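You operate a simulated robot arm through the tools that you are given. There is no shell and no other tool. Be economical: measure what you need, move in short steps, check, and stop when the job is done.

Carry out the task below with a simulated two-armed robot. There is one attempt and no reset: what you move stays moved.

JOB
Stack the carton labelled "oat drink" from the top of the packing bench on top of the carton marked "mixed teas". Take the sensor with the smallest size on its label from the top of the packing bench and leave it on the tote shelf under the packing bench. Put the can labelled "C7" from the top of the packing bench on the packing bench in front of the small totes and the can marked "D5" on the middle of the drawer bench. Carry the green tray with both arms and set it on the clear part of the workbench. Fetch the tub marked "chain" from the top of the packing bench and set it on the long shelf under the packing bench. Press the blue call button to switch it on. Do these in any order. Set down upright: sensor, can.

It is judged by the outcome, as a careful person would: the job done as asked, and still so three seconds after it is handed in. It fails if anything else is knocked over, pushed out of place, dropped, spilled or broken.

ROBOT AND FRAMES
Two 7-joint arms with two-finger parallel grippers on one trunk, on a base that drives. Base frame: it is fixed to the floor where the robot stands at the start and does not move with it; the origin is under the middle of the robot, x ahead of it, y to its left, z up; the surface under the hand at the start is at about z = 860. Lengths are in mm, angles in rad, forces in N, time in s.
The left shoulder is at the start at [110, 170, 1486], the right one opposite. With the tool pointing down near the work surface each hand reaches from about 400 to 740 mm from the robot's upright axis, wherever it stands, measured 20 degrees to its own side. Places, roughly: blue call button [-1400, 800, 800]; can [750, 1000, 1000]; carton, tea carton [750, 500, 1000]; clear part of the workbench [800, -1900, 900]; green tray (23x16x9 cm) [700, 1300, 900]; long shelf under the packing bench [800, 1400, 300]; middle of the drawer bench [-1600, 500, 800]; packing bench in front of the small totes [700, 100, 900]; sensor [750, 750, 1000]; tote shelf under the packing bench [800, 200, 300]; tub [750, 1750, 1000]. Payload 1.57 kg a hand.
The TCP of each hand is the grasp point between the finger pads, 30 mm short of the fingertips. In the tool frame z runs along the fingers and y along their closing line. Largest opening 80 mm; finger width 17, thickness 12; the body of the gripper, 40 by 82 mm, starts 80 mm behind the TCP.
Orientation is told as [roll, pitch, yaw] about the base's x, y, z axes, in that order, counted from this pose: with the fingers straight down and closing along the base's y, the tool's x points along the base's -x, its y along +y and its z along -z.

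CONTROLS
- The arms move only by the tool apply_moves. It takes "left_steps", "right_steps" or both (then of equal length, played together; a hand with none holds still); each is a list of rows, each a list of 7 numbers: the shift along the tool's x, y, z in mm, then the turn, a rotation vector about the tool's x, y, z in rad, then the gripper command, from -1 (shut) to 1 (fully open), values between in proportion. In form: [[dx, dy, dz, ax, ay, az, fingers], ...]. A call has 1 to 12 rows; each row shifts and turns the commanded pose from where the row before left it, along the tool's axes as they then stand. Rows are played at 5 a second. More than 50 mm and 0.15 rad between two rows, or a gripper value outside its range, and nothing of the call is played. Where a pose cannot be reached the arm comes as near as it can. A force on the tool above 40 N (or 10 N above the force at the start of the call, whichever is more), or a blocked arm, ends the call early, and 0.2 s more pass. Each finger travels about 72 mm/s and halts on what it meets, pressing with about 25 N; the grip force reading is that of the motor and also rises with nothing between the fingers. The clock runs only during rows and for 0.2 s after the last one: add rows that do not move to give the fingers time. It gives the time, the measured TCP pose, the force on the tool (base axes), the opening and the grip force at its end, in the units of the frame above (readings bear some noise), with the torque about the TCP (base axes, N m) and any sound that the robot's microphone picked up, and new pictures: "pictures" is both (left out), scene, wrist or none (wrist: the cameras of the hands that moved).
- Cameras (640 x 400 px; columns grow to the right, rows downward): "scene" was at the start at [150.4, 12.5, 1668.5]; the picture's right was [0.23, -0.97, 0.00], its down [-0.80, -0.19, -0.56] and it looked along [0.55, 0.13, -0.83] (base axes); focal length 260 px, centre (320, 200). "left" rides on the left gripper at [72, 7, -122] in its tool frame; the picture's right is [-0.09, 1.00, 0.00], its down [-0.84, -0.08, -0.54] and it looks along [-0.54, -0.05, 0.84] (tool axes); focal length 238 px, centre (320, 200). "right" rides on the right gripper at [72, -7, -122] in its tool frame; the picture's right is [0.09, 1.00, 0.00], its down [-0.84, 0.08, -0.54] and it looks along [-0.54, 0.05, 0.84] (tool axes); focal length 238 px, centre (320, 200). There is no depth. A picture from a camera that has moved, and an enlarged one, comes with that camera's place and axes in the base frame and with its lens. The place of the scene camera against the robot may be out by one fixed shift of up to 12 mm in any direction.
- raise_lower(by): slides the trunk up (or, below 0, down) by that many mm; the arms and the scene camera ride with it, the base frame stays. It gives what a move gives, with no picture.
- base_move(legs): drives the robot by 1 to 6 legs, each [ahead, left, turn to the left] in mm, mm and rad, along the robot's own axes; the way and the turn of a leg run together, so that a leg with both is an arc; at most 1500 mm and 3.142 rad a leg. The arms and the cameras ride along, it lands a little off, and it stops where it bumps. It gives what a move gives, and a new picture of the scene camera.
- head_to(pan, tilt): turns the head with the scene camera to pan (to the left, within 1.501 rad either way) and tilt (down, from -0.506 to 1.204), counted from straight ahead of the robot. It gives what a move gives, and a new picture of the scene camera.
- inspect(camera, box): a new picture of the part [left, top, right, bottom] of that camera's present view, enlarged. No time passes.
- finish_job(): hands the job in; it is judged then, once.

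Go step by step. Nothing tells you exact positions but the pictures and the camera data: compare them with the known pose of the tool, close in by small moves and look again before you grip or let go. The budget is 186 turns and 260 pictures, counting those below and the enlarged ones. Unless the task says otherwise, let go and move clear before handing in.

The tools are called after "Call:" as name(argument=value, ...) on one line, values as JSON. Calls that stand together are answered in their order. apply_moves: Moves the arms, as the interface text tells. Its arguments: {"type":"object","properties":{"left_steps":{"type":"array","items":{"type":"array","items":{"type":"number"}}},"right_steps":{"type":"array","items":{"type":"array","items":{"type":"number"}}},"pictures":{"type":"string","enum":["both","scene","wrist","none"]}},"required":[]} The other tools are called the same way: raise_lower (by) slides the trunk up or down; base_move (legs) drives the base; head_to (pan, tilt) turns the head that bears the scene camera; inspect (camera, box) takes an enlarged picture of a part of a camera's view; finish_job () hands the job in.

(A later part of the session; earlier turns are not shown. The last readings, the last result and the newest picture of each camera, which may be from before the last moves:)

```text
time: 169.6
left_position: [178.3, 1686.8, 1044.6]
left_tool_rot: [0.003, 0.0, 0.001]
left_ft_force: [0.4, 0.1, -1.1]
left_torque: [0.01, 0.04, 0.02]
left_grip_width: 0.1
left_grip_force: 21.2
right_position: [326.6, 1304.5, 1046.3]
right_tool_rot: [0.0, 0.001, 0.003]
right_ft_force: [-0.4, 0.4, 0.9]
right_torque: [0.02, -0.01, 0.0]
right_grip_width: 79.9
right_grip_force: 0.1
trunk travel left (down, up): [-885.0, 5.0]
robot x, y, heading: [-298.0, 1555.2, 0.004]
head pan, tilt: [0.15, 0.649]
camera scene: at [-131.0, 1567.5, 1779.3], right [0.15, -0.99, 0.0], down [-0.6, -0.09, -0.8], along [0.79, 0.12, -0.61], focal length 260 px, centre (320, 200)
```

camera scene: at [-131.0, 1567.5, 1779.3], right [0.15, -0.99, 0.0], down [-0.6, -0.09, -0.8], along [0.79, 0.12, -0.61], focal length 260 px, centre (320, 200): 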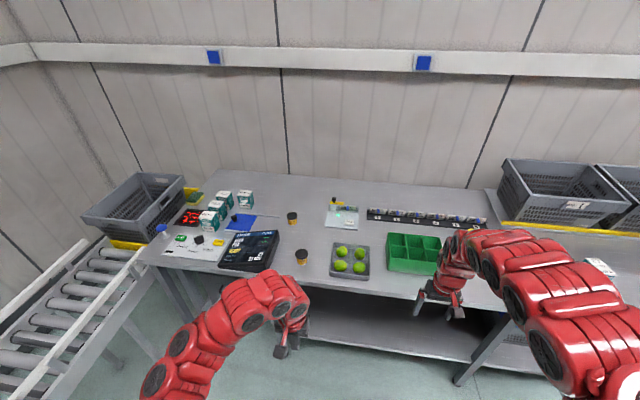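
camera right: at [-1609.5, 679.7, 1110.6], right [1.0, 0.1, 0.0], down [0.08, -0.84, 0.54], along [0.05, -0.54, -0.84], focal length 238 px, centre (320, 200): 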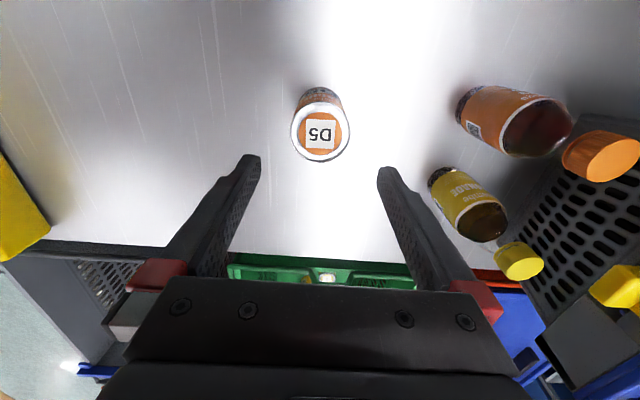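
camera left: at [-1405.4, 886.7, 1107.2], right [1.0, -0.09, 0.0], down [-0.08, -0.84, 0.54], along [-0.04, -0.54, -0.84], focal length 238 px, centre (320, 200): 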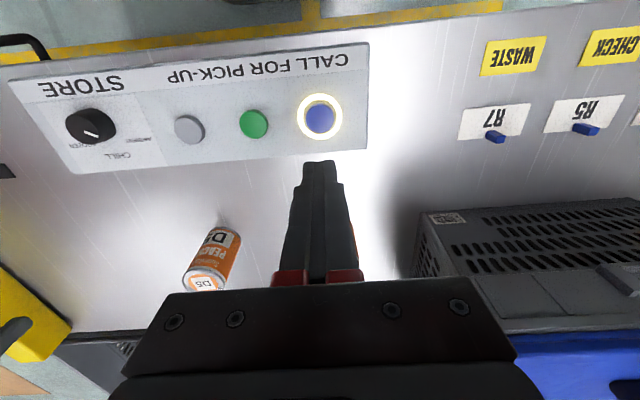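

Call:
inspect(camera="scene", box=[275, 200, 325, 270])

Call:
inspect(camera="scene", box=[320, 180, 450, 290])

```text
5.71 times, centred on (300, 235) of scene
camera zoom: at [-131.0, 1567.5, 1779.3], right [0.15, -0.99, 0.0], down [-0.6, -0.09, -0.8], along [0.79, 0.12, -0.61], focal length 1485 px, centre (434, 0)
```

zoom: 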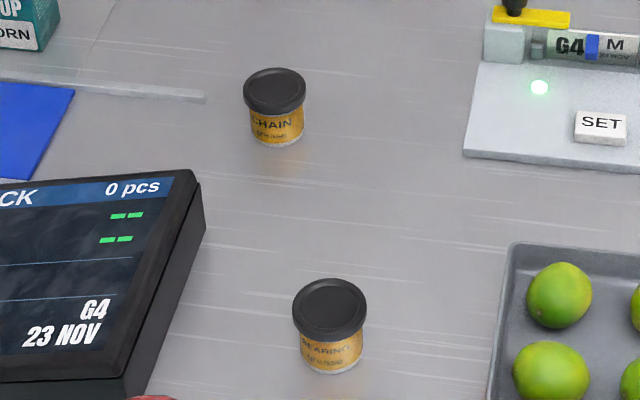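

```text
3.64 times, centred on (385, 235) of scene
camera zoom: at [-131.0, 1567.5, 1779.3], right [0.15, -0.99, 0.0], down [-0.6, -0.09, -0.8], along [0.79, 0.12, -0.61], focal length 945 px, centre (84, 73)
```

zoom: 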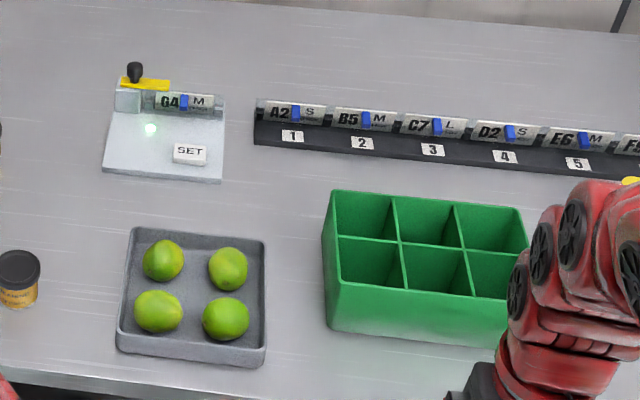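

The back tub is "CHAIN", at about (840, 1850). I pitch the left hand as before and drive in.

Call:
apply_moves(left_steps=[[-10, 30, 0, 0, -0.14, 0, 1], [-10, 30, 0, 0, -0.14, 0, 1], [-10, 30, 0, 0, -0.14, 0, 1], [-10, 30, 0, 0, -0.14, 0, 1], [-10, 30, 0, 0, -0.14, 0, 1], [0, 0, 0, 0, 0, 0, 1]], pictures="none")

Call:
base_move(legs=[[495, -20, 0]])

Call:
inspect(camera="left", box=[0, 0, 640, 399])

```text
time: 171.0
left_position: [225.8, 1837.2, 1058.1]
left_tool_rot: [0.007, -0.701, -0.001]
left_ft_force: [0.4, -0.3, 0.4]
left_torque: [0.02, -0.02, -0.01]
left_grip_width: 79.9
left_grip_force: 0.0
right_position: [327.1, 1304.9, 1046.4]
right_tool_rot: [0.001, 0.003, 0.001]
right_ft_force: [-0.2, 0.0, 0.4]
right_torque: [-0.02, -0.03, 0.05]
right_grip_width: 80.0
right_grip_force: 0.1
trunk travel left (down, up): [-885.0, 5.0]
robot x, y, heading: [-293.9, 1559.1, -0.001]
head pan, tilt: [0.15, 0.649]
```

```text
time: 173.9
left_position: [720.9, 1821.9, 1058.5]
left_tool_rot: [0.003, -0.701, 0.004]
left_ft_force: [0.4, 0.0, 0.0]
left_torque: [0.0, 0.0, 0.0]
left_grip_width: 80.1
left_grip_force: 0.0
right_position: [823.2, 1289.0, 1046.3]
right_tool_rot: [0.0, 0.0, 0.005]
right_ft_force: [-0.5, 0.6, -0.4]
right_torque: [0.01, 0.0, 0.02]
right_grip_width: 80.2
right_grip_force: 0.0
trunk travel left (down, up): [-885.0, 5.0]
robot x, y, heading: [198.5, 1540.0, 0.008]
head pan, tilt: [0.15, 0.649]
camera scene: at [365.3, 1550.2, 1779.5], right [0.15, -0.99, 0.0], down [-0.6, -0.09, -0.8], along [0.79, 0.12, -0.6], focal length 260 px, centre (320, 200)
```

scene: 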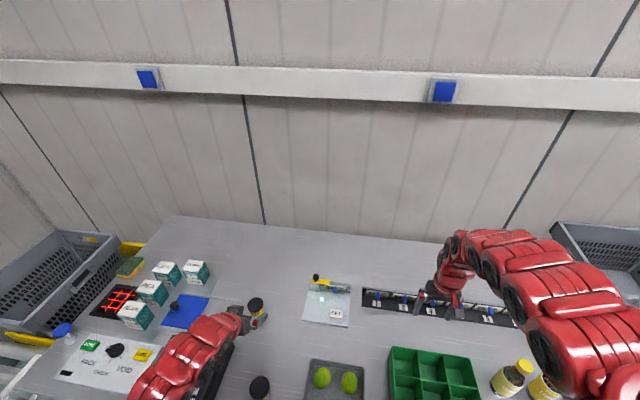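

```text
1.00 times, centred on (320, 200) of left (not enlarged: the box is as wide or as high as the picture)
camera zoom: at [587.0, 1826.3, 1105.3], right [0.06, 1.0, 0.06], down [0.29, -0.08, 0.95], along [0.95, -0.04, -0.29], focal length 238 px, centre (320, 200)
```

zoom: 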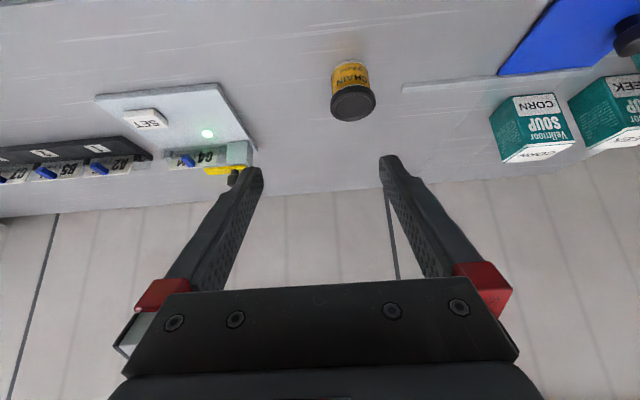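

Tub measured at (845, 1866), lid ≈58 mm across, top z≈902. I line up 100 mm back along the tool axis.

Call:
apply_moves(left_steps=[[6.3, 14.7, 33, 0, 0, 0, 1], [6.3, 14.7, 33, 0, 0, 0, 1], [6.2, 14.6, 34, 0, 0, 0, 1], [0, 0, 0, 0, 0, 0, 1]], pictures="wrist")

```text
time: 174.9
left_position: [770.3, 1863.8, 970.8]
left_tool_rot: [0.004, -0.702, 0.004]
left_ft_force: [0.0, -1.0, 0.1]
left_torque: [0.06, -0.01, -0.01]
left_grip_width: 80.0
left_grip_force: 0.0
right_position: [824.8, 1287.6, 1048.4]
right_tool_rot: [-0.001, 0.001, 0.003]
right_ft_force: [0.2, -0.5, 0.3]
right_torque: [0.02, -0.01, -0.04]
right_grip_width: 80.1
right_grip_force: 0.0
trunk travel left (down, up): [-885.0, 5.0]
robot x, y, heading: [199.6, 1538.5, 0.01]
head pan, tilt: [0.15, 0.649]
camera left: at [637.0, 1871.0, 1016.9], right [0.06, 1.0, 0.06], down [0.29, -0.08, 0.95], along [0.96, -0.04, -0.29], focal length 238 px, centre (320, 200)
```

left: 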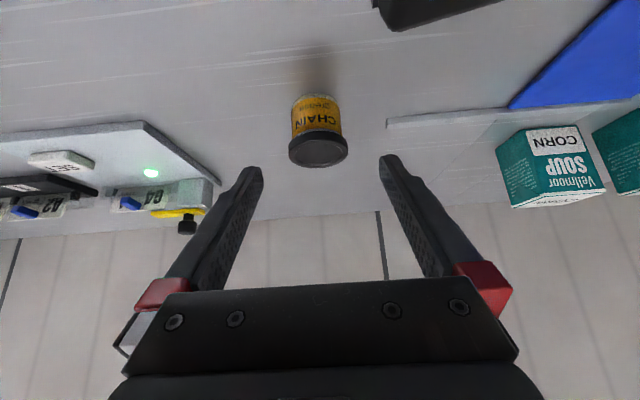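

Aligned. Advance and grip the tub.

Call:
apply_moves(left_steps=[[0, 1, 35, 0, 0, 0, 1], [0, 1, 35, 0, 0, 0, 1], [0, 0, 30, 0, 0, 0, 1], [0, 0, 0, 0, 0, 0, 1]], pictures="wrist")

```text
time: 175.9
left_position: [836.4, 1867.5, 893.8]
left_tool_rot: [0.002, -0.701, 0.004]
left_ft_force: [0.6, -0.4, 0.0]
left_torque: [-0.01, 0.0, -0.01]
left_grip_width: 80.1
left_grip_force: 0.0
right_position: [823.7, 1288.7, 1047.8]
right_tool_rot: [-0.001, 0.001, 0.006]
right_ft_force: [-0.1, -0.4, -0.2]
right_torque: [0.01, 0.01, 0.02]
right_grip_width: 80.0
right_grip_force: 0.0
trunk travel left (down, up): [-885.0, 5.0]
robot x, y, heading: [201.7, 1541.8, 0.007]
head pan, tilt: [0.15, 0.649]
camera left: at [702.1, 1872.2, 939.7], right [0.06, 1.0, 0.06], down [0.29, -0.08, 0.95], along [0.95, -0.04, -0.29], focal length 238 px, centre (320, 200)
```

left: 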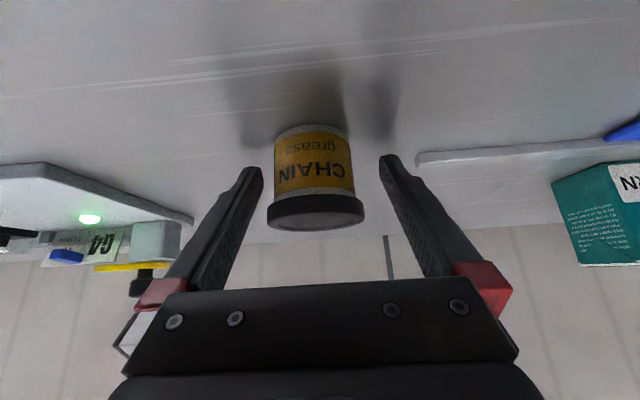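

Call:
apply_moves(left_steps=[[0, 0, 0, 0, 0, 0, 0.5], [0, 0, 0, 0, 0, 0, 0], [0, 0, 0, 0, 0, 0, -0.5], [0, 0, 0, 0, 0, 0, -0.5], [-20, 0, -25, 0, 0, 0, -0.5], [-25, 0, -35, 0, 0, 0, -0.5], [-25, 0, -40, 0, 0, 0, -0.5], [-25, 0, -40, 0, 0, 0, -0.5], [0, 0, 0, 0, 0, 0, -0.5]], pictures="wrist")

```text
time: 177.9
left_position: [819.2, 1866.8, 1061.2]
left_tool_rot: [0.003, -0.701, 0.005]
left_ft_force: [0.9, 0.1, -0.8]
left_torque: [-0.02, -0.02, 0.01]
left_grip_width: 54.8
left_grip_force: 25.1
right_position: [824.2, 1288.5, 1048.1]
right_tool_rot: [0.0, 0.001, 0.005]
right_ft_force: [-0.3, 0.1, 0.0]
right_torque: [0.03, -0.01, 0.01]
right_grip_width: 80.1
right_grip_force: 0.0
trunk travel left (down, up): [-885.0, 5.0]
robot x, y, heading: [199.0, 1539.9, 0.005]
head pan, tilt: [0.15, 0.649]
camera left: at [685.3, 1872.9, 1108.0], right [0.06, 1.0, 0.06], down [0.29, -0.08, 0.95], along [0.95, -0.04, -0.29], focal length 238 px, centre (320, 200)
```

left: 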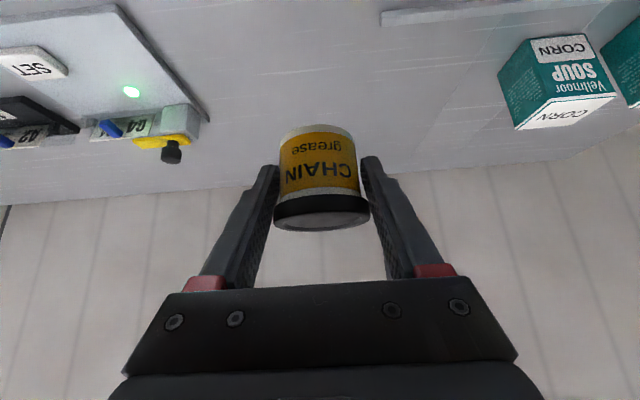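

Tub held. Back off, tuck the right hand, then lower and look at the long shelf.

Call:
base_move(legs=[[-500, 0, 0]])

Call:
apply_moves(right_steps=[[26, -25, 5, 0, 0, 0, 0], [26, -25, 5, 0, 0, 0, 0], [26, -25, 5, 0, 0, 0, 0], [26, -25, 5, 0, 0, 0, 0], [26, -25, 5, 0, 0, 0, 0], [26, -25, 5, 0, 0, 0, 0], [26, -25, 0, 0, 0, 0, 0], [26, -10, 0, 0, 0, 0, 0]], pictures="none")

Call:
raise_lower(by=-400)

Call:
head_to(pan=0.1, tilt=0.55)

```text
time: 180.9
left_position: [317.3, 1865.0, 1061.5]
left_tool_rot: [0.003, -0.701, 0.006]
left_ft_force: [0.4, -0.6, -1.1]
left_torque: [0.01, 0.01, 0.0]
left_grip_width: 54.4
left_grip_force: 25.2
right_position: [324.4, 1285.4, 1046.3]
right_tool_rot: [0.0, 0.002, 0.007]
right_ft_force: [-0.7, -0.5, 0.3]
right_torque: [-0.01, 0.03, 0.0]
right_grip_width: 79.8
right_grip_force: 0.1
trunk travel left (down, up): [-885.0, 5.0]
robot x, y, heading: [-301.3, 1536.6, 0.007]
head pan, tilt: [0.15, 0.649]
camera scene: at [-134.8, 1547.5, 1779.2], right [0.16, -0.99, 0.0], down [-0.6, -0.09, -0.8], along [0.79, 0.12, -0.61], focal length 260 px, centre (320, 200)
```

scene: 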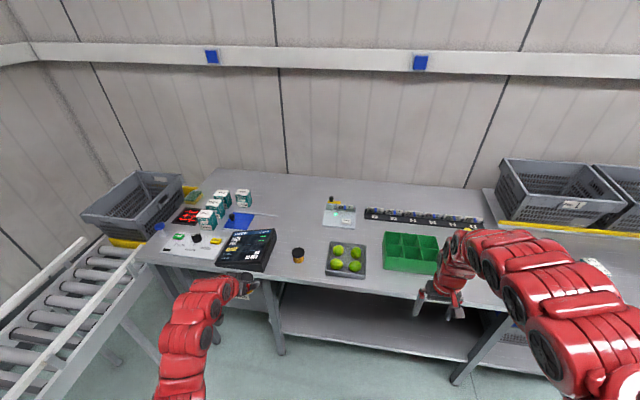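

```text
time: 182.7
left_position: [315.5, 1863.9, 1060.8]
left_tool_rot: [0.003, -0.701, 0.005]
left_ft_force: [-0.2, 0.5, -0.6]
left_torque: [-0.01, 0.02, -0.01]
left_grip_width: 54.4
left_grip_force: 24.8
right_position: [161.5, 1074.9, 987.9]
right_tool_rot: [0.001, 0.001, 0.004]
right_ft_force: [-0.7, 1.0, 0.3]
right_torque: [-0.01, -0.03, 0.03]
right_grip_width: 40.2
right_grip_force: 0.0
right hand out of reach, approached as far as the arm can: row 2, 3, 4, 5, 6, 7, 8
trunk travel left (down, up): [-885.0, 5.0]
robot x, y, heading: [-300.3, 1535.5, 0.009]
head pan, tilt: [0.15, 0.649]
```

```text
time: 186.5
left_position: [316.8, 1864.1, 660.9]
left_tool_rot: [0.004, -0.701, 0.005]
left_ft_force: [0.0, -0.3, -1.3]
left_torque: [0.0, -0.02, -0.03]
left_grip_width: 54.3
left_grip_force: 25.6
right_position: [160.8, 1075.7, 588.9]
right_tool_rot: [0.001, 0.0, 0.006]
right_ft_force: [-1.3, 0.4, -1.2]
right_torque: [0.0, 0.0, 0.01]
right_grip_width: 39.9
right_grip_force: 0.0
trunk travel left (down, up): [-485.0, 405.0]
robot x, y, heading: [-306.4, 1537.4, 0.006]
head pan, tilt: [0.15, 0.649]
```

```text
time: 187.2
left_position: [316.7, 1863.9, 660.5]
left_tool_rot: [0.003, -0.701, 0.005]
left_ft_force: [-0.2, 0.1, -1.3]
left_torque: [0.03, 0.02, 0.04]
left_grip_width: 54.1
left_grip_force: 25.4
right_position: [160.7, 1075.7, 588.4]
right_tool_rot: [0.002, 0.001, 0.007]
right_ft_force: [-0.2, 0.0, -0.2]
right_torque: [0.0, 0.03, -0.01]
right_grip_width: 40.1
right_grip_force: 0.0
trunk travel left (down, up): [-485.0, 405.0]
robot x, y, heading: [-301.5, 1537.1, 0.004]
head pan, tilt: [0.099, 0.55]
camera scene: at [-132.4, 1543.3, 1388.1], right [0.11, -0.99, 0.0], down [-0.52, -0.06, -0.85], along [0.85, 0.09, -0.52], focal length 260 px, centre (320, 200)
```

scene: 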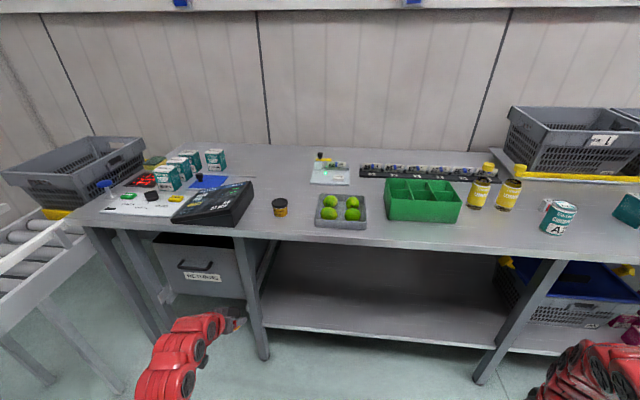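

The long shelf is empty. I tuck the right hand a little more, drive right 414 so the tub lines up with y≈1450, then lower.

Call:
apply_moves(right_steps=[[30, 0, 0, 0, 0, 0, 0], [30, 0, 0, 0, 0, 0, 0], [0, 0, 0, 0, 0, 0, 0]], pictures="none")

Call:
base_move(legs=[[0, -414, 0]])

Call:
raise_lower(by=-285)

Call:
inspect(camera="left", box=[0, 0, 640, 399])

```text
time: 188.0
left_position: [316.9, 1864.9, 661.1]
left_tool_rot: [0.003, -0.699, 0.005]
left_ft_force: [-0.6, 0.3, -0.3]
left_torque: [0.0, 0.02, 0.01]
left_grip_width: 54.2
left_grip_force: 25.2
right_position: [131.2, 1044.6, 588.7]
right_tool_rot: [0.002, 0.006, 0.006]
right_ft_force: [0.2, 0.2, 0.2]
right_torque: [-0.04, 0.01, 0.01]
right_grip_width: 39.8
right_grip_force: 0.0
right hand out of reach, approached as far as the arm can: row 1, 2
trunk travel left (down, up): [-485.0, 405.0]
robot x, y, heading: [-301.9, 1537.3, 0.005]
head pan, tilt: [0.099, 0.55]
```

```text
time: 190.5
left_position: [319.4, 1448.6, 660.8]
left_tool_rot: [0.003, -0.702, -0.001]
left_ft_force: [-0.2, -0.2, -0.6]
left_torque: [-0.05, 0.05, 0.01]
left_grip_width: 53.9
left_grip_force: 25.0
right_position: [130.2, 630.9, 588.0]
right_tool_rot: [0.002, 0.006, 0.0]
right_ft_force: [-0.1, -0.3, -0.2]
right_torque: [0.04, 0.02, 0.01]
right_grip_width: 40.0
right_grip_force: 0.1
trunk travel left (down, up): [-485.0, 405.0]
robot x, y, heading: [-302.9, 1125.0, 0.001]
head pan, tilt: [0.099, 0.55]
camera scene: at [-130.7, 1129.4, 1388.1], right [0.1, -0.99, 0.0], down [-0.52, -0.05, -0.85], along [0.85, 0.09, -0.52], focal length 260 px, centre (320, 200)
```

scene: 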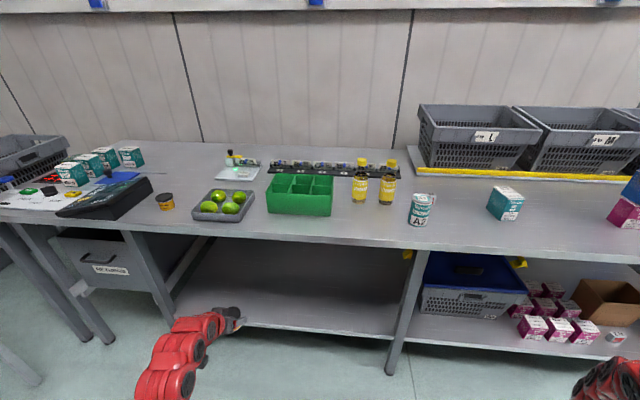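

```text
time: 193.4
left_position: [319.4, 1450.2, 376.4]
left_tool_rot: [0.002, -0.702, 0.001]
left_ft_force: [-0.1, 1.0, -1.0]
left_torque: [0.0, 0.04, -0.03]
left_grip_width: 54.1
left_grip_force: 24.9
right_position: [131.4, 629.6, 304.0]
right_tool_rot: [0.004, 0.005, 0.002]
right_ft_force: [-0.8, -0.6, 0.1]
right_torque: [0.0, -0.02, 0.01]
right_grip_width: 39.8
right_grip_force: 0.1
trunk travel left (down, up): [-200.0, 690.0]
robot x, y, heading: [-301.8, 1127.7, 0.001]
head pan, tilt: [0.099, 0.55]
```

```text
1.00 times, centred on (320, 200) of left (not enlarged: the box is as wide or as high as the picture)
camera zoom: at [185.5, 1455.6, 422.9], right [0.07, 1.0, 0.06], down [0.29, -0.08, 0.95], along [0.95, -0.05, -0.29], focal length 238 px, centre (320, 200)
```

zoom: 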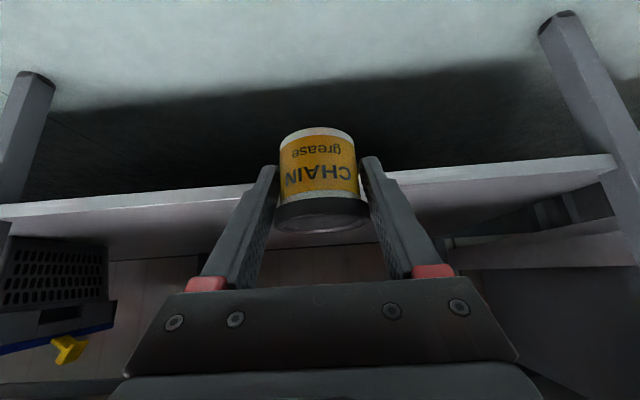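

Path clear; drive forward 298.

Call:
base_move(legs=[[298, 0, 0]])

Call:
apply_moves(left_steps=[[10, 0, 11.5, 0, 0, 0, -0.5], [10, 0, 11.5, 0, 0, 0, -0.5], [0, 0, 0, 0, 0, 0, -0.5]], pictures="wrist")

```text
time: 195.4
left_position: [619.8, 1449.1, 376.4]
left_tool_rot: [0.004, -0.699, -0.001]
left_ft_force: [0.4, -0.7, -1.3]
left_torque: [0.02, 0.03, -0.03]
left_grip_width: 53.6
left_grip_force: 25.3
right_position: [431.2, 629.7, 303.8]
right_tool_rot: [0.003, 0.006, 0.001]
right_ft_force: [-0.6, -0.9, 0.2]
right_torque: [-0.01, -0.03, 0.08]
right_grip_width: 40.1
right_grip_force: 0.0
trunk travel left (down, up): [-200.0, 690.0]
robot x, y, heading: [-1.2, 1125.3, -0.001]
head pan, tilt: [0.099, 0.55]
camera scene: at [170.1, 1130.3, 1103.1], right [0.1, -0.99, 0.0], down [-0.52, -0.05, -0.85], along [0.85, 0.09, -0.52], focal length 260 px, centre (320, 200)
```

scene: 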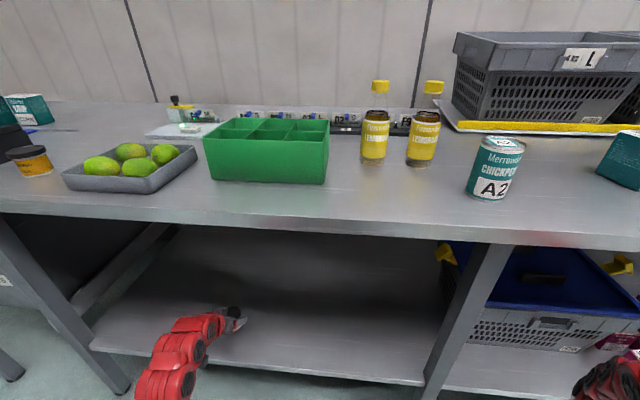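

```text
time: 196.2
left_position: [619.7, 1449.0, 344.6]
left_tool_rot: [0.004, -0.699, 0.0]
left_ft_force: [-0.3, -0.5, -1.3]
left_torque: [-0.02, 0.03, -0.01]
left_grip_width: 53.8
left_grip_force: 25.2
right_position: [431.3, 631.7, 304.6]
right_tool_rot: [0.004, 0.005, 0.001]
right_ft_force: [1.0, 0.2, 0.2]
right_torque: [0.0, 0.0, 0.02]
right_grip_width: 39.7
right_grip_force: 0.2
trunk travel left (down, up): [-200.0, 690.0]
robot x, y, heading: [-3.8, 1128.7, -0.001]
head pan, tilt: [0.099, 0.55]
camera left: at [486.1, 1455.6, 391.5], right [0.07, 1.0, 0.06], down [0.29, -0.08, 0.95], along [0.95, -0.05, -0.3], focal length 238 px, centre (320, 200)
```

left: 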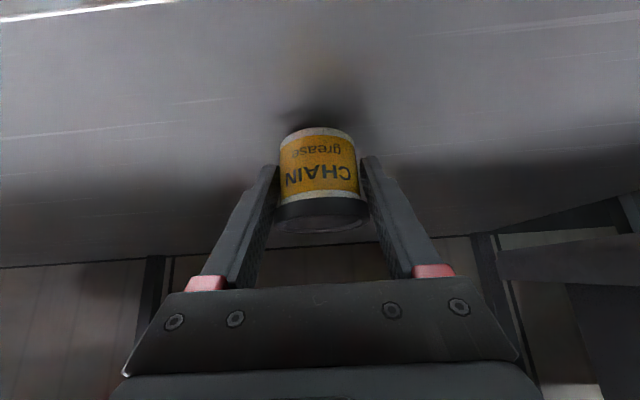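

Call:
apply_moves(left_steps=[[2, 0, 2.3, 0, 0, 0, -0.5], [2, 0, 2.3, 0, 0, 0, -0.5], [2, 0, 2.3, 0, 0, 0, -0.5], [0, 0, 0, 0, 0, 0, -0.5]], pictures="none")

```text
time: 197.2
left_position: [620.2, 1449.3, 336.7]
left_tool_rot: [0.005, -0.703, -0.001]
left_ft_force: [-0.3, -0.1, -1.1]
left_torque: [-0.02, -0.02, -0.01]
left_grip_width: 53.9
left_grip_force: 25.0
right_position: [431.7, 631.0, 303.6]
right_tool_rot: [0.003, 0.006, 0.001]
right_ft_force: [0.9, 0.0, -0.5]
right_torque: [-0.02, -0.02, -0.01]
right_grip_width: 40.0
right_grip_force: 0.0
trunk travel left (down, up): [-200.0, 690.0]
robot x, y, heading: [0.1, 1122.7, 0.005]
head pan, tilt: [0.099, 0.55]
```

Call:
apply_moves(left_steps=[[1.3, 0, 1.5, 0, 0, 0, -0.5], [1.3, 0, 1.5, 0, 0, 0, -0.5], [1.3, 0, 1.5, 0, 0, 0, -0.5], [0, 0, 0, 0, 0, 0, -0.5]], pictures="wrist")

```text
time: 198.2
left_position: [620.3, 1450.3, 331.7]
left_tool_rot: [0.005, -0.703, -0.003]
left_ft_force: [0.4, 0.9, 5.9]
left_torque: [0.2, 0.03, -0.02]
left_grip_width: 53.7
left_grip_force: 25.3
right_position: [431.6, 630.7, 304.7]
right_tool_rot: [0.003, 0.004, 0.001]
right_ft_force: [-0.4, -0.1, -0.1]
right_torque: [-0.03, 0.03, 0.0]
right_grip_width: 40.0
right_grip_force: 0.1
trunk travel left (down, up): [-200.0, 690.0]
robot x, y, heading: [-1.2, 1126.7, -0.0]
head pan, tilt: [0.099, 0.55]
camera left: at [486.2, 1455.3, 378.4], right [0.07, 1.0, 0.06], down [0.29, -0.08, 0.95], along [0.96, -0.05, -0.29], focal length 238 px, centre (320, 200)
```

left: 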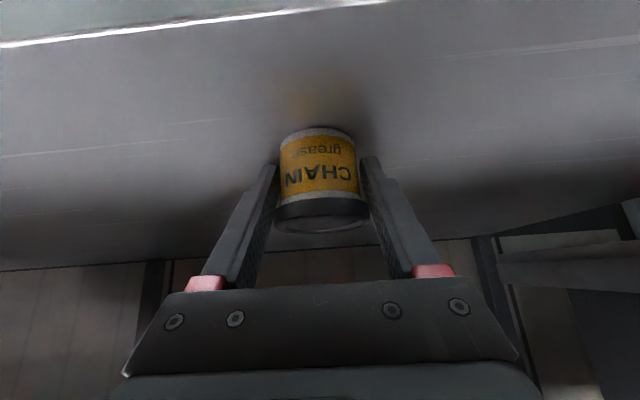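

Contact. Release and withdraw.

Call:
apply_moves(left_steps=[[0, 0, 0, 0, 0, 0, 0], [0, 0, 0, 0, 0, 0, 0.6], [0, 0, 0, 0, 0, 0, 1], [0, 0, 0, 0, 0, 0, 1], [0, 0, -30, 0, 0, 0, 1], [0, 0, -40, 0, 0, 0, 1], [0, 0, -30, 0, 0, 0, 1]], pictures="wrist")

```text
time: 199.8
left_position: [555.8, 1449.1, 406.9]
left_tool_rot: [0.003, -0.7, -0.002]
left_ft_force: [0.0, 0.5, 1.1]
left_torque: [0.0, 0.0, -0.02]
left_grip_width: 80.1
left_grip_force: 0.0
right_position: [431.7, 630.4, 303.6]
right_tool_rot: [0.005, 0.005, 0.0]
right_ft_force: [0.0, -0.1, 0.6]
right_torque: [0.01, -0.03, 0.0]
right_grip_width: 39.8
right_grip_force: 0.1
trunk travel left (down, up): [-200.0, 690.0]
robot x, y, heading: [1.5, 1125.4, 0.007]
head pan, tilt: [0.099, 0.55]
camera left: at [421.3, 1454.8, 453.9], right [0.07, 1.0, 0.06], down [0.29, -0.08, 0.95], along [0.95, -0.05, -0.29], focal length 238 px, centre (320, 200)
```

left: 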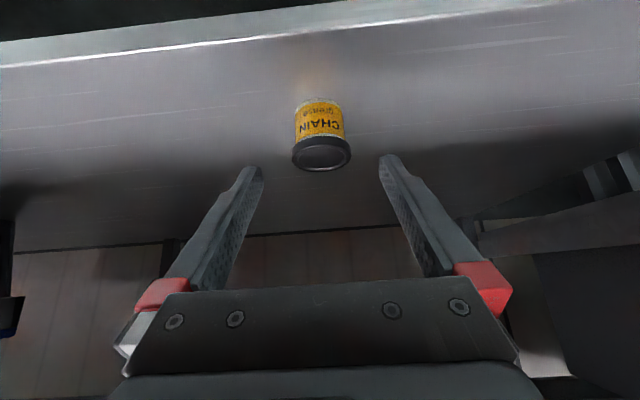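

The tub stands on the long shelf. Last: the tray (about x 590–750, y 1172–1402). Back off, raise, level the left hand and bring both hands in for a view.

Call:
base_move(legs=[[-350, 0, 0], [0, 162, 0]])

Call:
raise_lower(by=400)

Call:
raise_lower(by=240)

Call:
apply_moves(left_steps=[[0, -20, 0, 0, 0.14, 0, 0.4], [0, -25, 0, 0, 0.14, 0, 0.4], [0, -25, 0, 0, 0.14, 0, 0.4], [0, -25, 0, 0, 0.14, 0, 0.4], [0, -25, 0, 0, 0.14, 0, 0.4], [0, -25, 0, 0, 0, 0, 0.4], [0, -25, 0, 0, 0, 0, 0.4], [0, -25, 0, 0, 0, 0, 0.4]], right_steps=[[-5, 40, 0, 0, 0, 0, 0.4], [-5, 40, 0, 0, 0, 0, 0.4], [-5, 40, 0, 0, 0, 0, 0.4], [-5, 40, 0, 0, 0, 0, 0.4], [-5, 40, 0, 0, 0, 0, 0.4], [-5, 40, 0, 0, 0, 0, 0.4], [-5, 40, 0, 0, 0, 0, 0.4], [-5, 40, 0, 0, 0, 0, 0.4]], pictures="scene")

```text
time: 203.1
left_position: [205.0, 1609.5, 405.9]
left_tool_rot: [0.003, -0.702, 0.0]
left_ft_force: [0.1, -0.3, 0.0]
left_torque: [-0.01, -0.02, -0.01]
left_grip_width: 80.0
left_grip_force: 0.0
right_position: [81.7, 792.1, 304.5]
right_tool_rot: [0.003, 0.005, -0.001]
right_ft_force: [-0.1, 0.3, 0.4]
right_torque: [0.0, -0.01, 0.0]
right_grip_width: 39.9
right_grip_force: 0.1
trunk travel left (down, up): [-200.0, 690.0]
robot x, y, heading: [-351.3, 1285.6, 0.004]
head pan, tilt: [0.099, 0.55]
camera scene: at [-180.9, 1291.6, 1103.1], right [0.1, -0.99, 0.0], down [-0.52, -0.05, -0.85], along [0.85, 0.08, -0.52], focal length 260 px, centre (320, 200)
```

scene: 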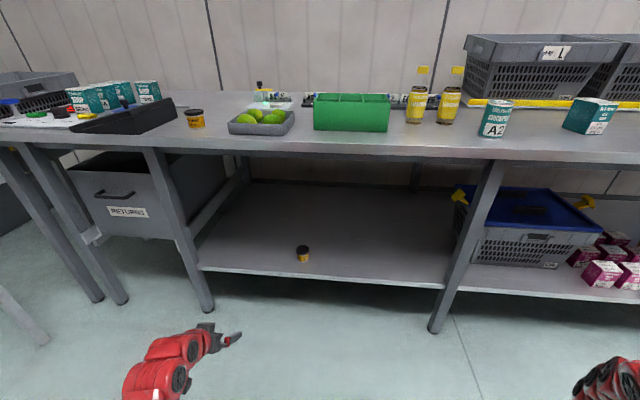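

```text
time: 207.0
left_position: [204.3, 1609.5, 806.4]
left_tool_rot: [0.004, -0.7, -0.004]
left_ft_force: [0.4, 0.4, 0.1]
left_torque: [0.0, -0.02, 0.0]
left_grip_width: 79.9
left_grip_force: 0.1
right_position: [80.4, 793.3, 703.8]
right_tool_rot: [0.002, 0.005, -0.001]
right_ft_force: [-0.5, 0.0, -0.5]
right_torque: [0.03, -0.01, 0.01]
right_grip_width: 40.0
right_grip_force: 0.1
trunk travel left (down, up): [-600.0, 290.0]
robot x, y, heading: [-348.1, 1287.4, 0.0]
head pan, tilt: [0.099, 0.55]
```

```text
time: 209.5
left_position: [205.4, 1609.3, 1045.8]
left_tool_rot: [0.002, -0.697, -0.002]
left_ft_force: [0.0, -0.4, -0.3]
left_torque: [0.01, -0.03, 0.03]
left_grip_width: 79.9
left_grip_force: 0.1
right_position: [81.3, 791.7, 944.1]
right_tool_rot: [0.003, 0.007, 0.002]
right_ft_force: [-0.4, 0.4, -0.1]
right_torque: [0.0, -0.03, 0.02]
right_grip_width: 40.1
right_grip_force: 0.1
trunk travel left (down, up): [-840.0, 50.0]
robot x, y, heading: [-351.2, 1287.9, 0.003]
head pan, tilt: [0.099, 0.55]
```

```text
time: 211.3
left_position: [204.2, 1414.2, 1028.0]
left_tool_rot: [0.002, -0.001, 0.001]
left_ft_force: [0.7, 0.7, -0.4]
left_torque: [-0.03, -0.01, 0.0]
left_grip_width: 56.3
left_grip_force: 0.0
left hand out of reach, approached as far as the arm can: row 5
right_position: [212.3, 1058.1, 944.9]
right_tool_rot: [0.005, 0.007, 0.001]
right_ft_force: [0.3, 0.7, 0.2]
right_torque: [-0.02, 0.03, -0.01]
right_grip_width: 56.0
right_grip_force: 0.0
right hand out of reach, approached as far as the arm can: row 1, 2, 3, 4, 5, 6, 7
trunk travel left (down, up): [-840.0, 50.0]
robot x, y, heading: [-349.9, 1282.1, 0.0]
head pan, tilt: [0.099, 0.55]
camera scene: at [-180.0, 1292.1, 1743.0], right [0.1, -1.0, 0.0], down [-0.52, -0.05, -0.85], along [0.85, 0.08, -0.52], focal length 260 px, centre (320, 200)
```

scene: 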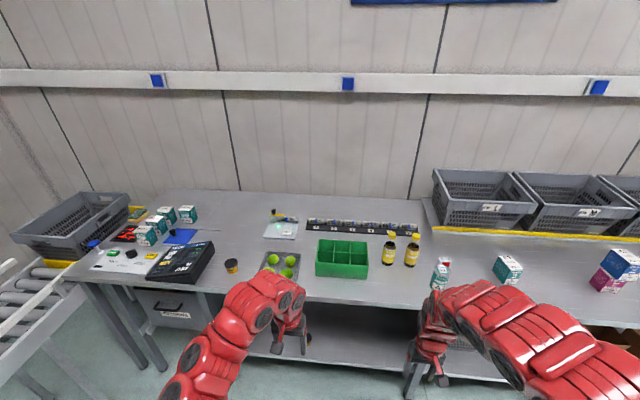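

I bring the right hand to y≈1170 and higher before driving in.

Call:
apply_moves(right_steps=[[0, 28, -20, 0, 0, 0, 0.4], [0, 28, -20, 0, 0, 0, 0.4], [0, 28, -20, 0, 0, 0, 0.4], [0, 28, -20, 0, 0, 0, 0.4], [0, 0, 0, 0, 0, 0, 0.4]], pictures="none")

```text
time: 212.5
left_position: [202.8, 1414.2, 1027.1]
left_tool_rot: [0.001, -0.002, 0.001]
left_ft_force: [-0.3, 0.6, -0.3]
left_torque: [-0.02, 0.0, -0.02]
left_grip_width: 56.1
left_grip_force: 0.1
right_position: [253.4, 1169.8, 994.0]
right_tool_rot: [0.002, 0.007, 0.0]
right_ft_force: [0.3, 0.6, 0.1]
right_torque: [0.02, 0.01, 0.01]
right_grip_width: 56.1
right_grip_force: 0.0
right hand out of reach, approached as far as the arm can: row 1, 2, 3, 4
trunk travel left (down, up): [-840.0, 50.0]
robot x, y, heading: [-351.7, 1288.2, 0.001]
head pan, tilt: [0.099, 0.55]
```

Call:
raise_lower(by=45)

Call:
base_move(legs=[[380, 0, 0]])

Call:
inspect(camera="right", box=[0, 0, 640, 399])

Call:
inspect(camera="left", box=[0, 0, 640, 399])

```text
time: 213.3
left_position: [204.0, 1413.0, 1073.1]
left_tool_rot: [0.003, -0.002, 0.0]
left_ft_force: [-0.8, -0.1, 0.0]
left_torque: [0.0, -0.02, 0.02]
left_grip_width: 56.3
left_grip_force: 0.0
right_position: [253.0, 1169.9, 1037.9]
right_tool_rot: [0.002, 0.007, -0.001]
right_ft_force: [1.0, -0.8, -0.1]
right_torque: [0.0, 0.03, 0.0]
right_grip_width: 55.7
right_grip_force: 0.1
trunk travel left (down, up): [-885.0, 5.0]
robot x, y, heading: [-349.4, 1285.4, 0.004]
head pan, tilt: [0.099, 0.55]
```

```text
time: 215.8
left_position: [583.5, 1417.6, 1074.0]
left_tool_rot: [0.001, -0.002, 0.006]
left_ft_force: [0.1, -0.1, 0.2]
left_torque: [-0.02, -0.01, 0.02]
left_grip_width: 56.3
left_grip_force: 0.1
right_position: [632.0, 1173.7, 1037.9]
right_tool_rot: [0.002, 0.006, 0.005]
right_ft_force: [-0.3, 0.9, 0.4]
right_torque: [0.02, 0.03, -0.01]
right_grip_width: 56.0
right_grip_force: 0.2
trunk travel left (down, up): [-885.0, 5.0]
robot x, y, heading: [30.1, 1285.5, 0.005]
head pan, tilt: [0.099, 0.55]
camera scene: at [198.3, 1293.1, 1788.3], right [0.1, -0.99, 0.0], down [-0.52, -0.05, -0.85], along [0.85, 0.09, -0.52], focal length 260 px, centre (320, 200)
```

scene: 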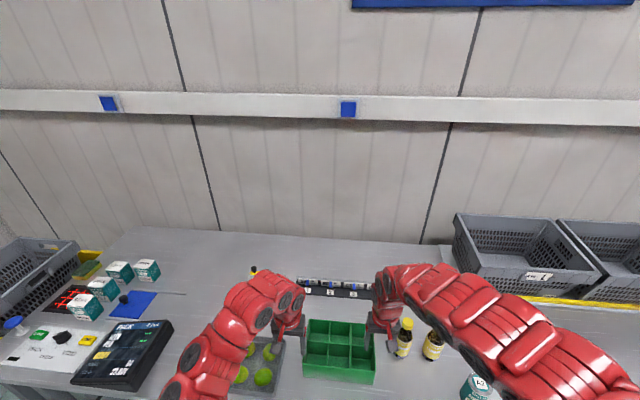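

```text
1.00 times, centred on (320, 200) of right (not enlarged: the box is as wide or as high as the picture)
camera zoom: at [562.0, 1166.0, 1161.8], right [-0.1, 1.0, 0.0], down [0.84, 0.08, 0.54], along [0.53, 0.06, -0.84], focal length 238 px, centre (320, 200)
```

zoom: 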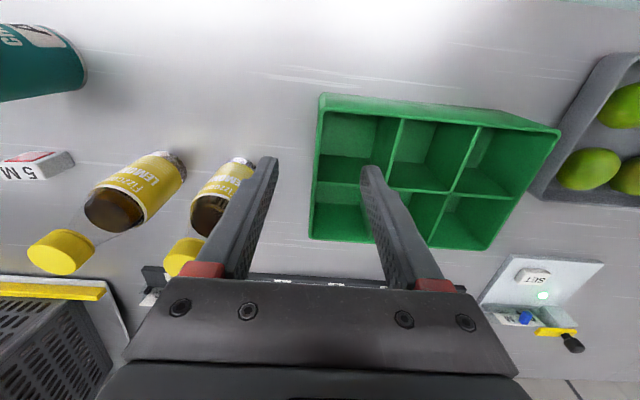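

```text
1.00 times, centred on (320, 200) of left (not enlarged: the box is as wide or as high as the picture)
camera zoom: at [510.0, 1423.0, 1195.3], right [0.09, 1.0, 0.0], down [0.84, -0.07, 0.54], along [0.54, -0.05, -0.84], focal length 238 px, centre (320, 200)
```

zoom: 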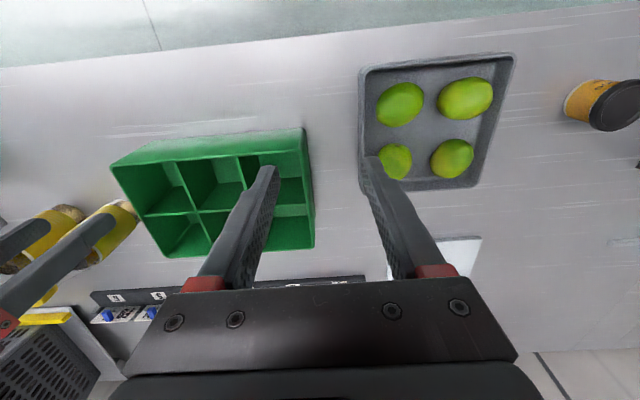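

Tray measured: x 592–750, y 1172–≈1398, rim z≈950. I'll grip diagonally: right hand on the near-y wall at x≈632, left hand on the far wall at x≈708, so the grips balance. Move above first.

Call:
apply_moves(left_steps=[[-31, -5, 10, 0, 0, 0, 0.4], [-31, -5, 15, 0, 0, 0, 0.4], [-31, -5, 20, 0, 0, 0, 0.4], [-31, -6, 25, 0, 0, 0, 0.4], [0, 0, 0, 0, 0, 0, 0.4]], right_steps=[[0, 0, 10, 0, 0, 0, 0.4], [0, 0, 12, 0, 0, 0, 0.4], [0, 0, 13, 0, 0, 0, 0.4], [0, 0, 13, 0, 0, 0, 0.4], [0, 0, 0, 0, 0, 0, 0.4]], pictures="wrist")

```text
time: 216.9
left_position: [706.4, 1396.7, 1003.7]
left_tool_rot: [0.003, -0.003, 0.003]
left_ft_force: [0.5, -0.6, -0.4]
left_torque: [0.01, -0.05, -0.03]
left_grip_width: 56.0
left_grip_force: 0.1
right_position: [632.1, 1172.5, 991.5]
right_tool_rot: [0.003, 0.006, 0.006]
right_ft_force: [-0.5, -0.7, 0.7]
right_torque: [0.0, -0.05, 0.0]
right_grip_width: 55.8
right_grip_force: 0.1
trunk travel left (down, up): [-885.0, 5.0]
robot x, y, heading: [29.8, 1284.8, 0.008]
head pan, tilt: [0.099, 0.55]
camera right: at [561.7, 1166.1, 1113.5], right [-0.1, 1.0, 0.0], down [0.84, 0.08, 0.54], along [0.53, 0.05, -0.84], focal length 238 px, centre (320, 200)
camera left: at [634.3, 1402.9, 1125.4], right [0.09, 1.0, 0.0], down [0.84, -0.08, 0.54], along [0.54, -0.05, -0.84], focal length 238 px, centre (320, 200)
```

right: 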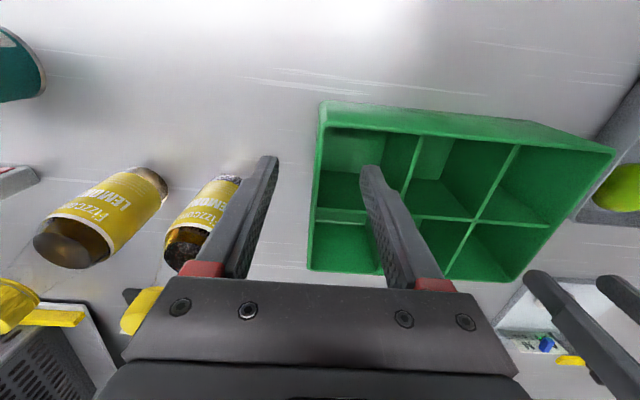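
left: 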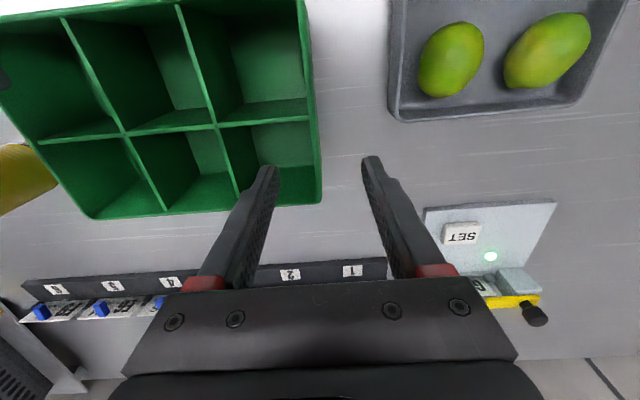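

Both walls are between the fingers (left wall y≈1391, right wall ≈1171). Adjust the left 6 mm and descend.

Call:
apply_moves(left_steps=[[0, -6, 20, 0, 0, 0, 0.4], [0, 0, 20, 0, 0, 0, 0.4], [0, 0, 20, 0, 0, 0, 0.4], [0, 0, 19, 0, 0, 0, 0.4], [0, 0, 0, 0, 0, 0, 0.4]], right_steps=[[0, -1, 17, 0, 0, 0, 0.4], [0, 0, 17, 0, 0, 0, 0.4], [0, 0, 17, 0, 0, 0, 0.4], [0, 0, 15, 0, 0, 0, 0.4], [0, 0, 0, 0, 0, 0, 0.4]], pictures="wrist")

```text
time: 218.2
left_position: [701.2, 1392.2, 946.7]
left_tool_rot: [0.001, -0.001, 0.003]
left_ft_force: [-0.4, -0.1, 0.1]
left_torque: [-0.04, 0.02, -0.03]
left_grip_width: 56.0
left_grip_force: 0.1
left hand out of reach, approached as far as the arm can: row 3, 4
right_position: [632.3, 1173.3, 923.6]
right_tool_rot: [0.002, 0.007, 0.006]
right_ft_force: [0.3, 0.5, -0.1]
right_torque: [0.01, -0.01, 0.03]
right_grip_width: 56.2
right_grip_force: 0.1
trunk travel left (down, up): [-885.0, 5.0]
robot x, y, heading: [24.6, 1285.9, 0.009]
head pan, tilt: [0.099, 0.55]
camera right: at [561.5, 1166.0, 1047.2], right [-0.1, 1.0, 0.0], down [0.84, 0.08, 0.54], along [0.53, 0.05, -0.84], focal length 238 px, centre (320, 200)
camera left: at [629.5, 1398.1, 1068.3], right [0.09, 1.0, 0.0], down [0.84, -0.07, 0.54], along [0.54, -0.05, -0.84], focal length 238 px, centre (320, 200)
```

right: 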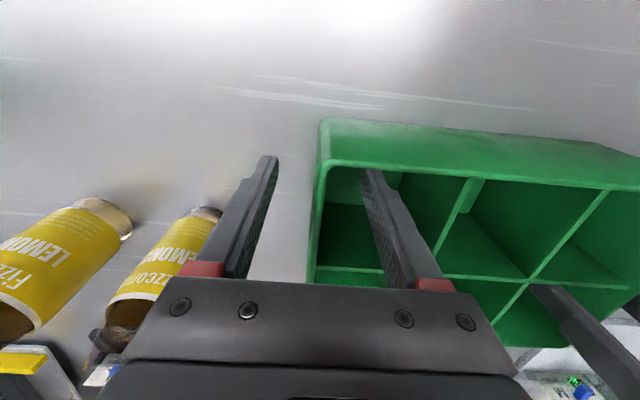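
left: 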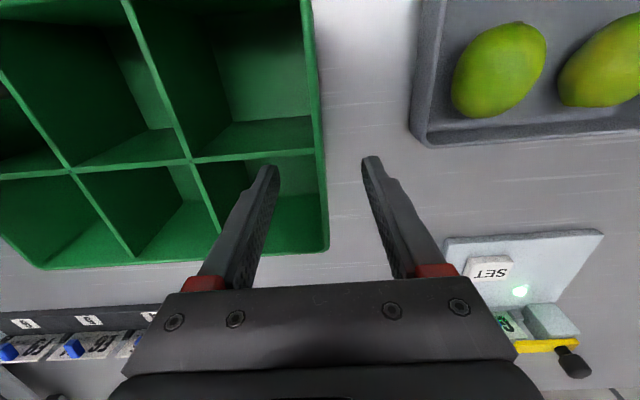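

The left arm is at full stretch; I raise both hands, lower the trunk 60 and end at the same spot lower.

Call:
apply_moves(left_steps=[[0, 0, -20, 0, 0, 0, 0.4], [0, 0, -20, 0, 0, 0, 0.4], [0, 0, 0, 0, 0, 0, 0.4]], right_steps=[[0, 0, -30, 0, 0, 0, 0.4], [0, 0, -30, 0, 0, 0, 0.4], [0, 0, 0, 0, 0, 0, 0.4]], pictures="none")

Call:
raise_lower(by=-60)

Call:
inspect(camera="left", box=[0, 0, 640, 399])

Call:
inspect(camera="right", box=[0, 0, 640, 399])

```text
time: 218.9
left_position: [703.1, 1390.2, 986.1]
left_tool_rot: [0.002, -0.003, 0.005]
left_ft_force: [-0.8, 1.0, 0.0]
left_torque: [0.04, 0.0, 0.02]
left_grip_width: 56.0
left_grip_force: 0.1
right_position: [632.1, 1173.1, 983.8]
right_tool_rot: [0.002, 0.007, 0.004]
right_ft_force: [0.8, -0.4, 1.0]
right_torque: [0.03, 0.02, -0.01]
right_grip_width: 56.1
right_grip_force: 0.1
trunk travel left (down, up): [-885.0, 5.0]
robot x, y, heading: [31.2, 1288.4, 0.005]
head pan, tilt: [0.099, 0.55]
```

```text
time: 219.9
left_position: [702.1, 1390.5, 927.1]
left_tool_rot: [0.001, -0.003, 0.005]
left_ft_force: [0.6, 0.5, 0.6]
left_torque: [-0.02, 0.03, 0.02]
left_grip_width: 55.9
left_grip_force: 0.1
right_position: [630.6, 1172.1, 923.7]
right_tool_rot: [0.002, 0.007, 0.006]
right_ft_force: [-0.2, 0.1, 0.0]
right_torque: [-0.02, 0.01, 0.05]
right_grip_width: 56.0
right_grip_force: 0.1
trunk travel left (down, up): [-825.0, 65.0]
robot x, y, heading: [34.2, 1285.0, 0.001]
head pan, tilt: [0.099, 0.55]
```

```text
1.00 times, centred on (320, 200) of left (not enlarged: the box is as wide or as high as the picture)
camera zoom: at [629.7, 1397.0, 1048.7], right [0.09, 1.0, 0.0], down [0.84, -0.07, 0.54], along [0.54, -0.05, -0.84], focal length 238 px, centre (320, 200)
```

zoom: 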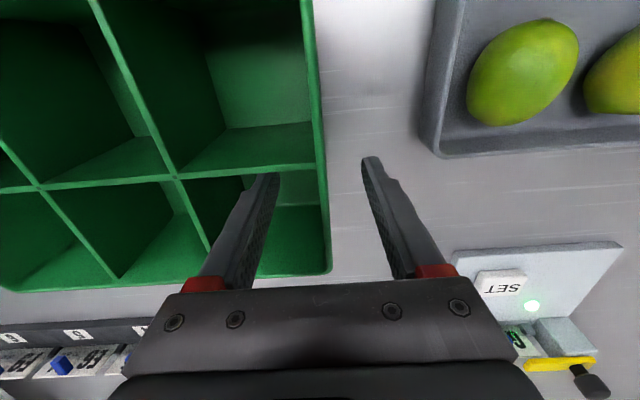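

```text
1.00 times, centred on (320, 200) of right (not enlarged: the box is as wide or as high as the picture)
camera zoom: at [561.9, 1165.7, 1046.7], right [-0.1, 1.0, 0.0], down [0.84, 0.08, 0.54], along [0.53, 0.06, -0.84], focal length 238 px, centre (320, 200)
```

zoom: 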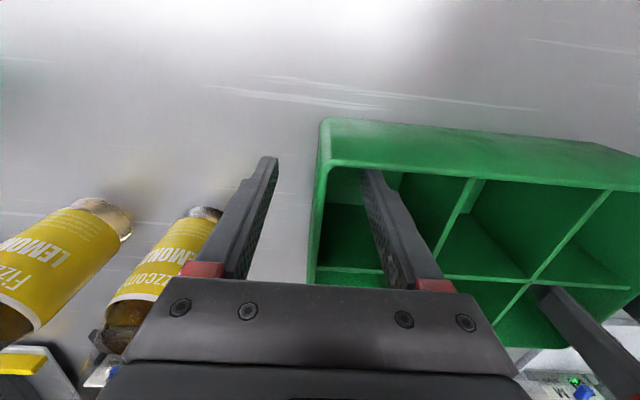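

Both hands are in place; close both grippers on the walls.

Call:
apply_moves(left_steps=[[0, 0, 0, 0, 0, 0, 0], [0, 0, 0, 0, 0, 0, -0.5], [0, 0, 0, 0, 0, 0, -1], [0, 0, 0, 0, 0, 0, -1], [0, 0, 0, 0, 0, 0, -1]], right_steps=[[0, 0, 0, 0, 0, 0, 0], [0, 0, 0, 0, 0, 0, -0.5], [0, 0, 0, 0, 0, 0, -1], [0, 0, 0, 0, 0, 0, -1], [0, 0, 0, 0, 0, 0, -1]], pictures="wrist")

```text
time: 221.2
left_position: [701.7, 1392.7, 925.5]
left_tool_rot: [0.003, -0.001, 0.007]
left_ft_force: [3.2, 16.7, 2.4]
left_torque: [-0.43, 0.19, -0.29]
left_grip_width: 3.9
left_grip_force: 24.6
right_position: [632.5, 1172.0, 923.2]
right_tool_rot: [0.002, 0.007, 0.004]
right_ft_force: [-2.1, -16.6, 0.8]
right_torque: [-0.42, -0.27, -0.22]
right_grip_width: 4.0
right_grip_force: 24.4
trunk travel left (down, up): [-825.0, 65.0]
robot x, y, heading: [30.2, 1287.0, 0.0]
head pan, tilt: [0.099, 0.55]
camera right: at [561.9, 1164.9, 1046.7], right [-0.1, 1.0, 0.0], down [0.84, 0.08, 0.54], along [0.53, 0.05, -0.84], focal length 238 px, centre (320, 200)
camera left: at [630.0, 1398.3, 1048.6], right [0.09, 1.0, 0.0], down [0.84, -0.07, 0.54], along [0.54, -0.04, -0.84], focal length 238 px, centre (320, 200)
```

right: 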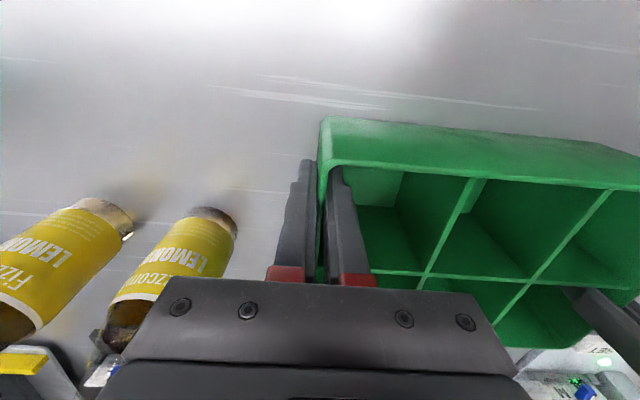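
left: 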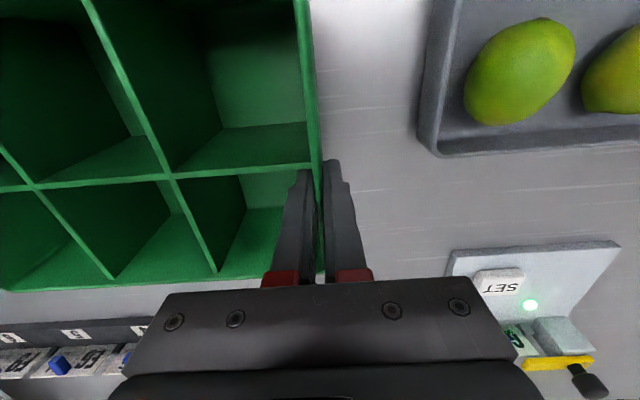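

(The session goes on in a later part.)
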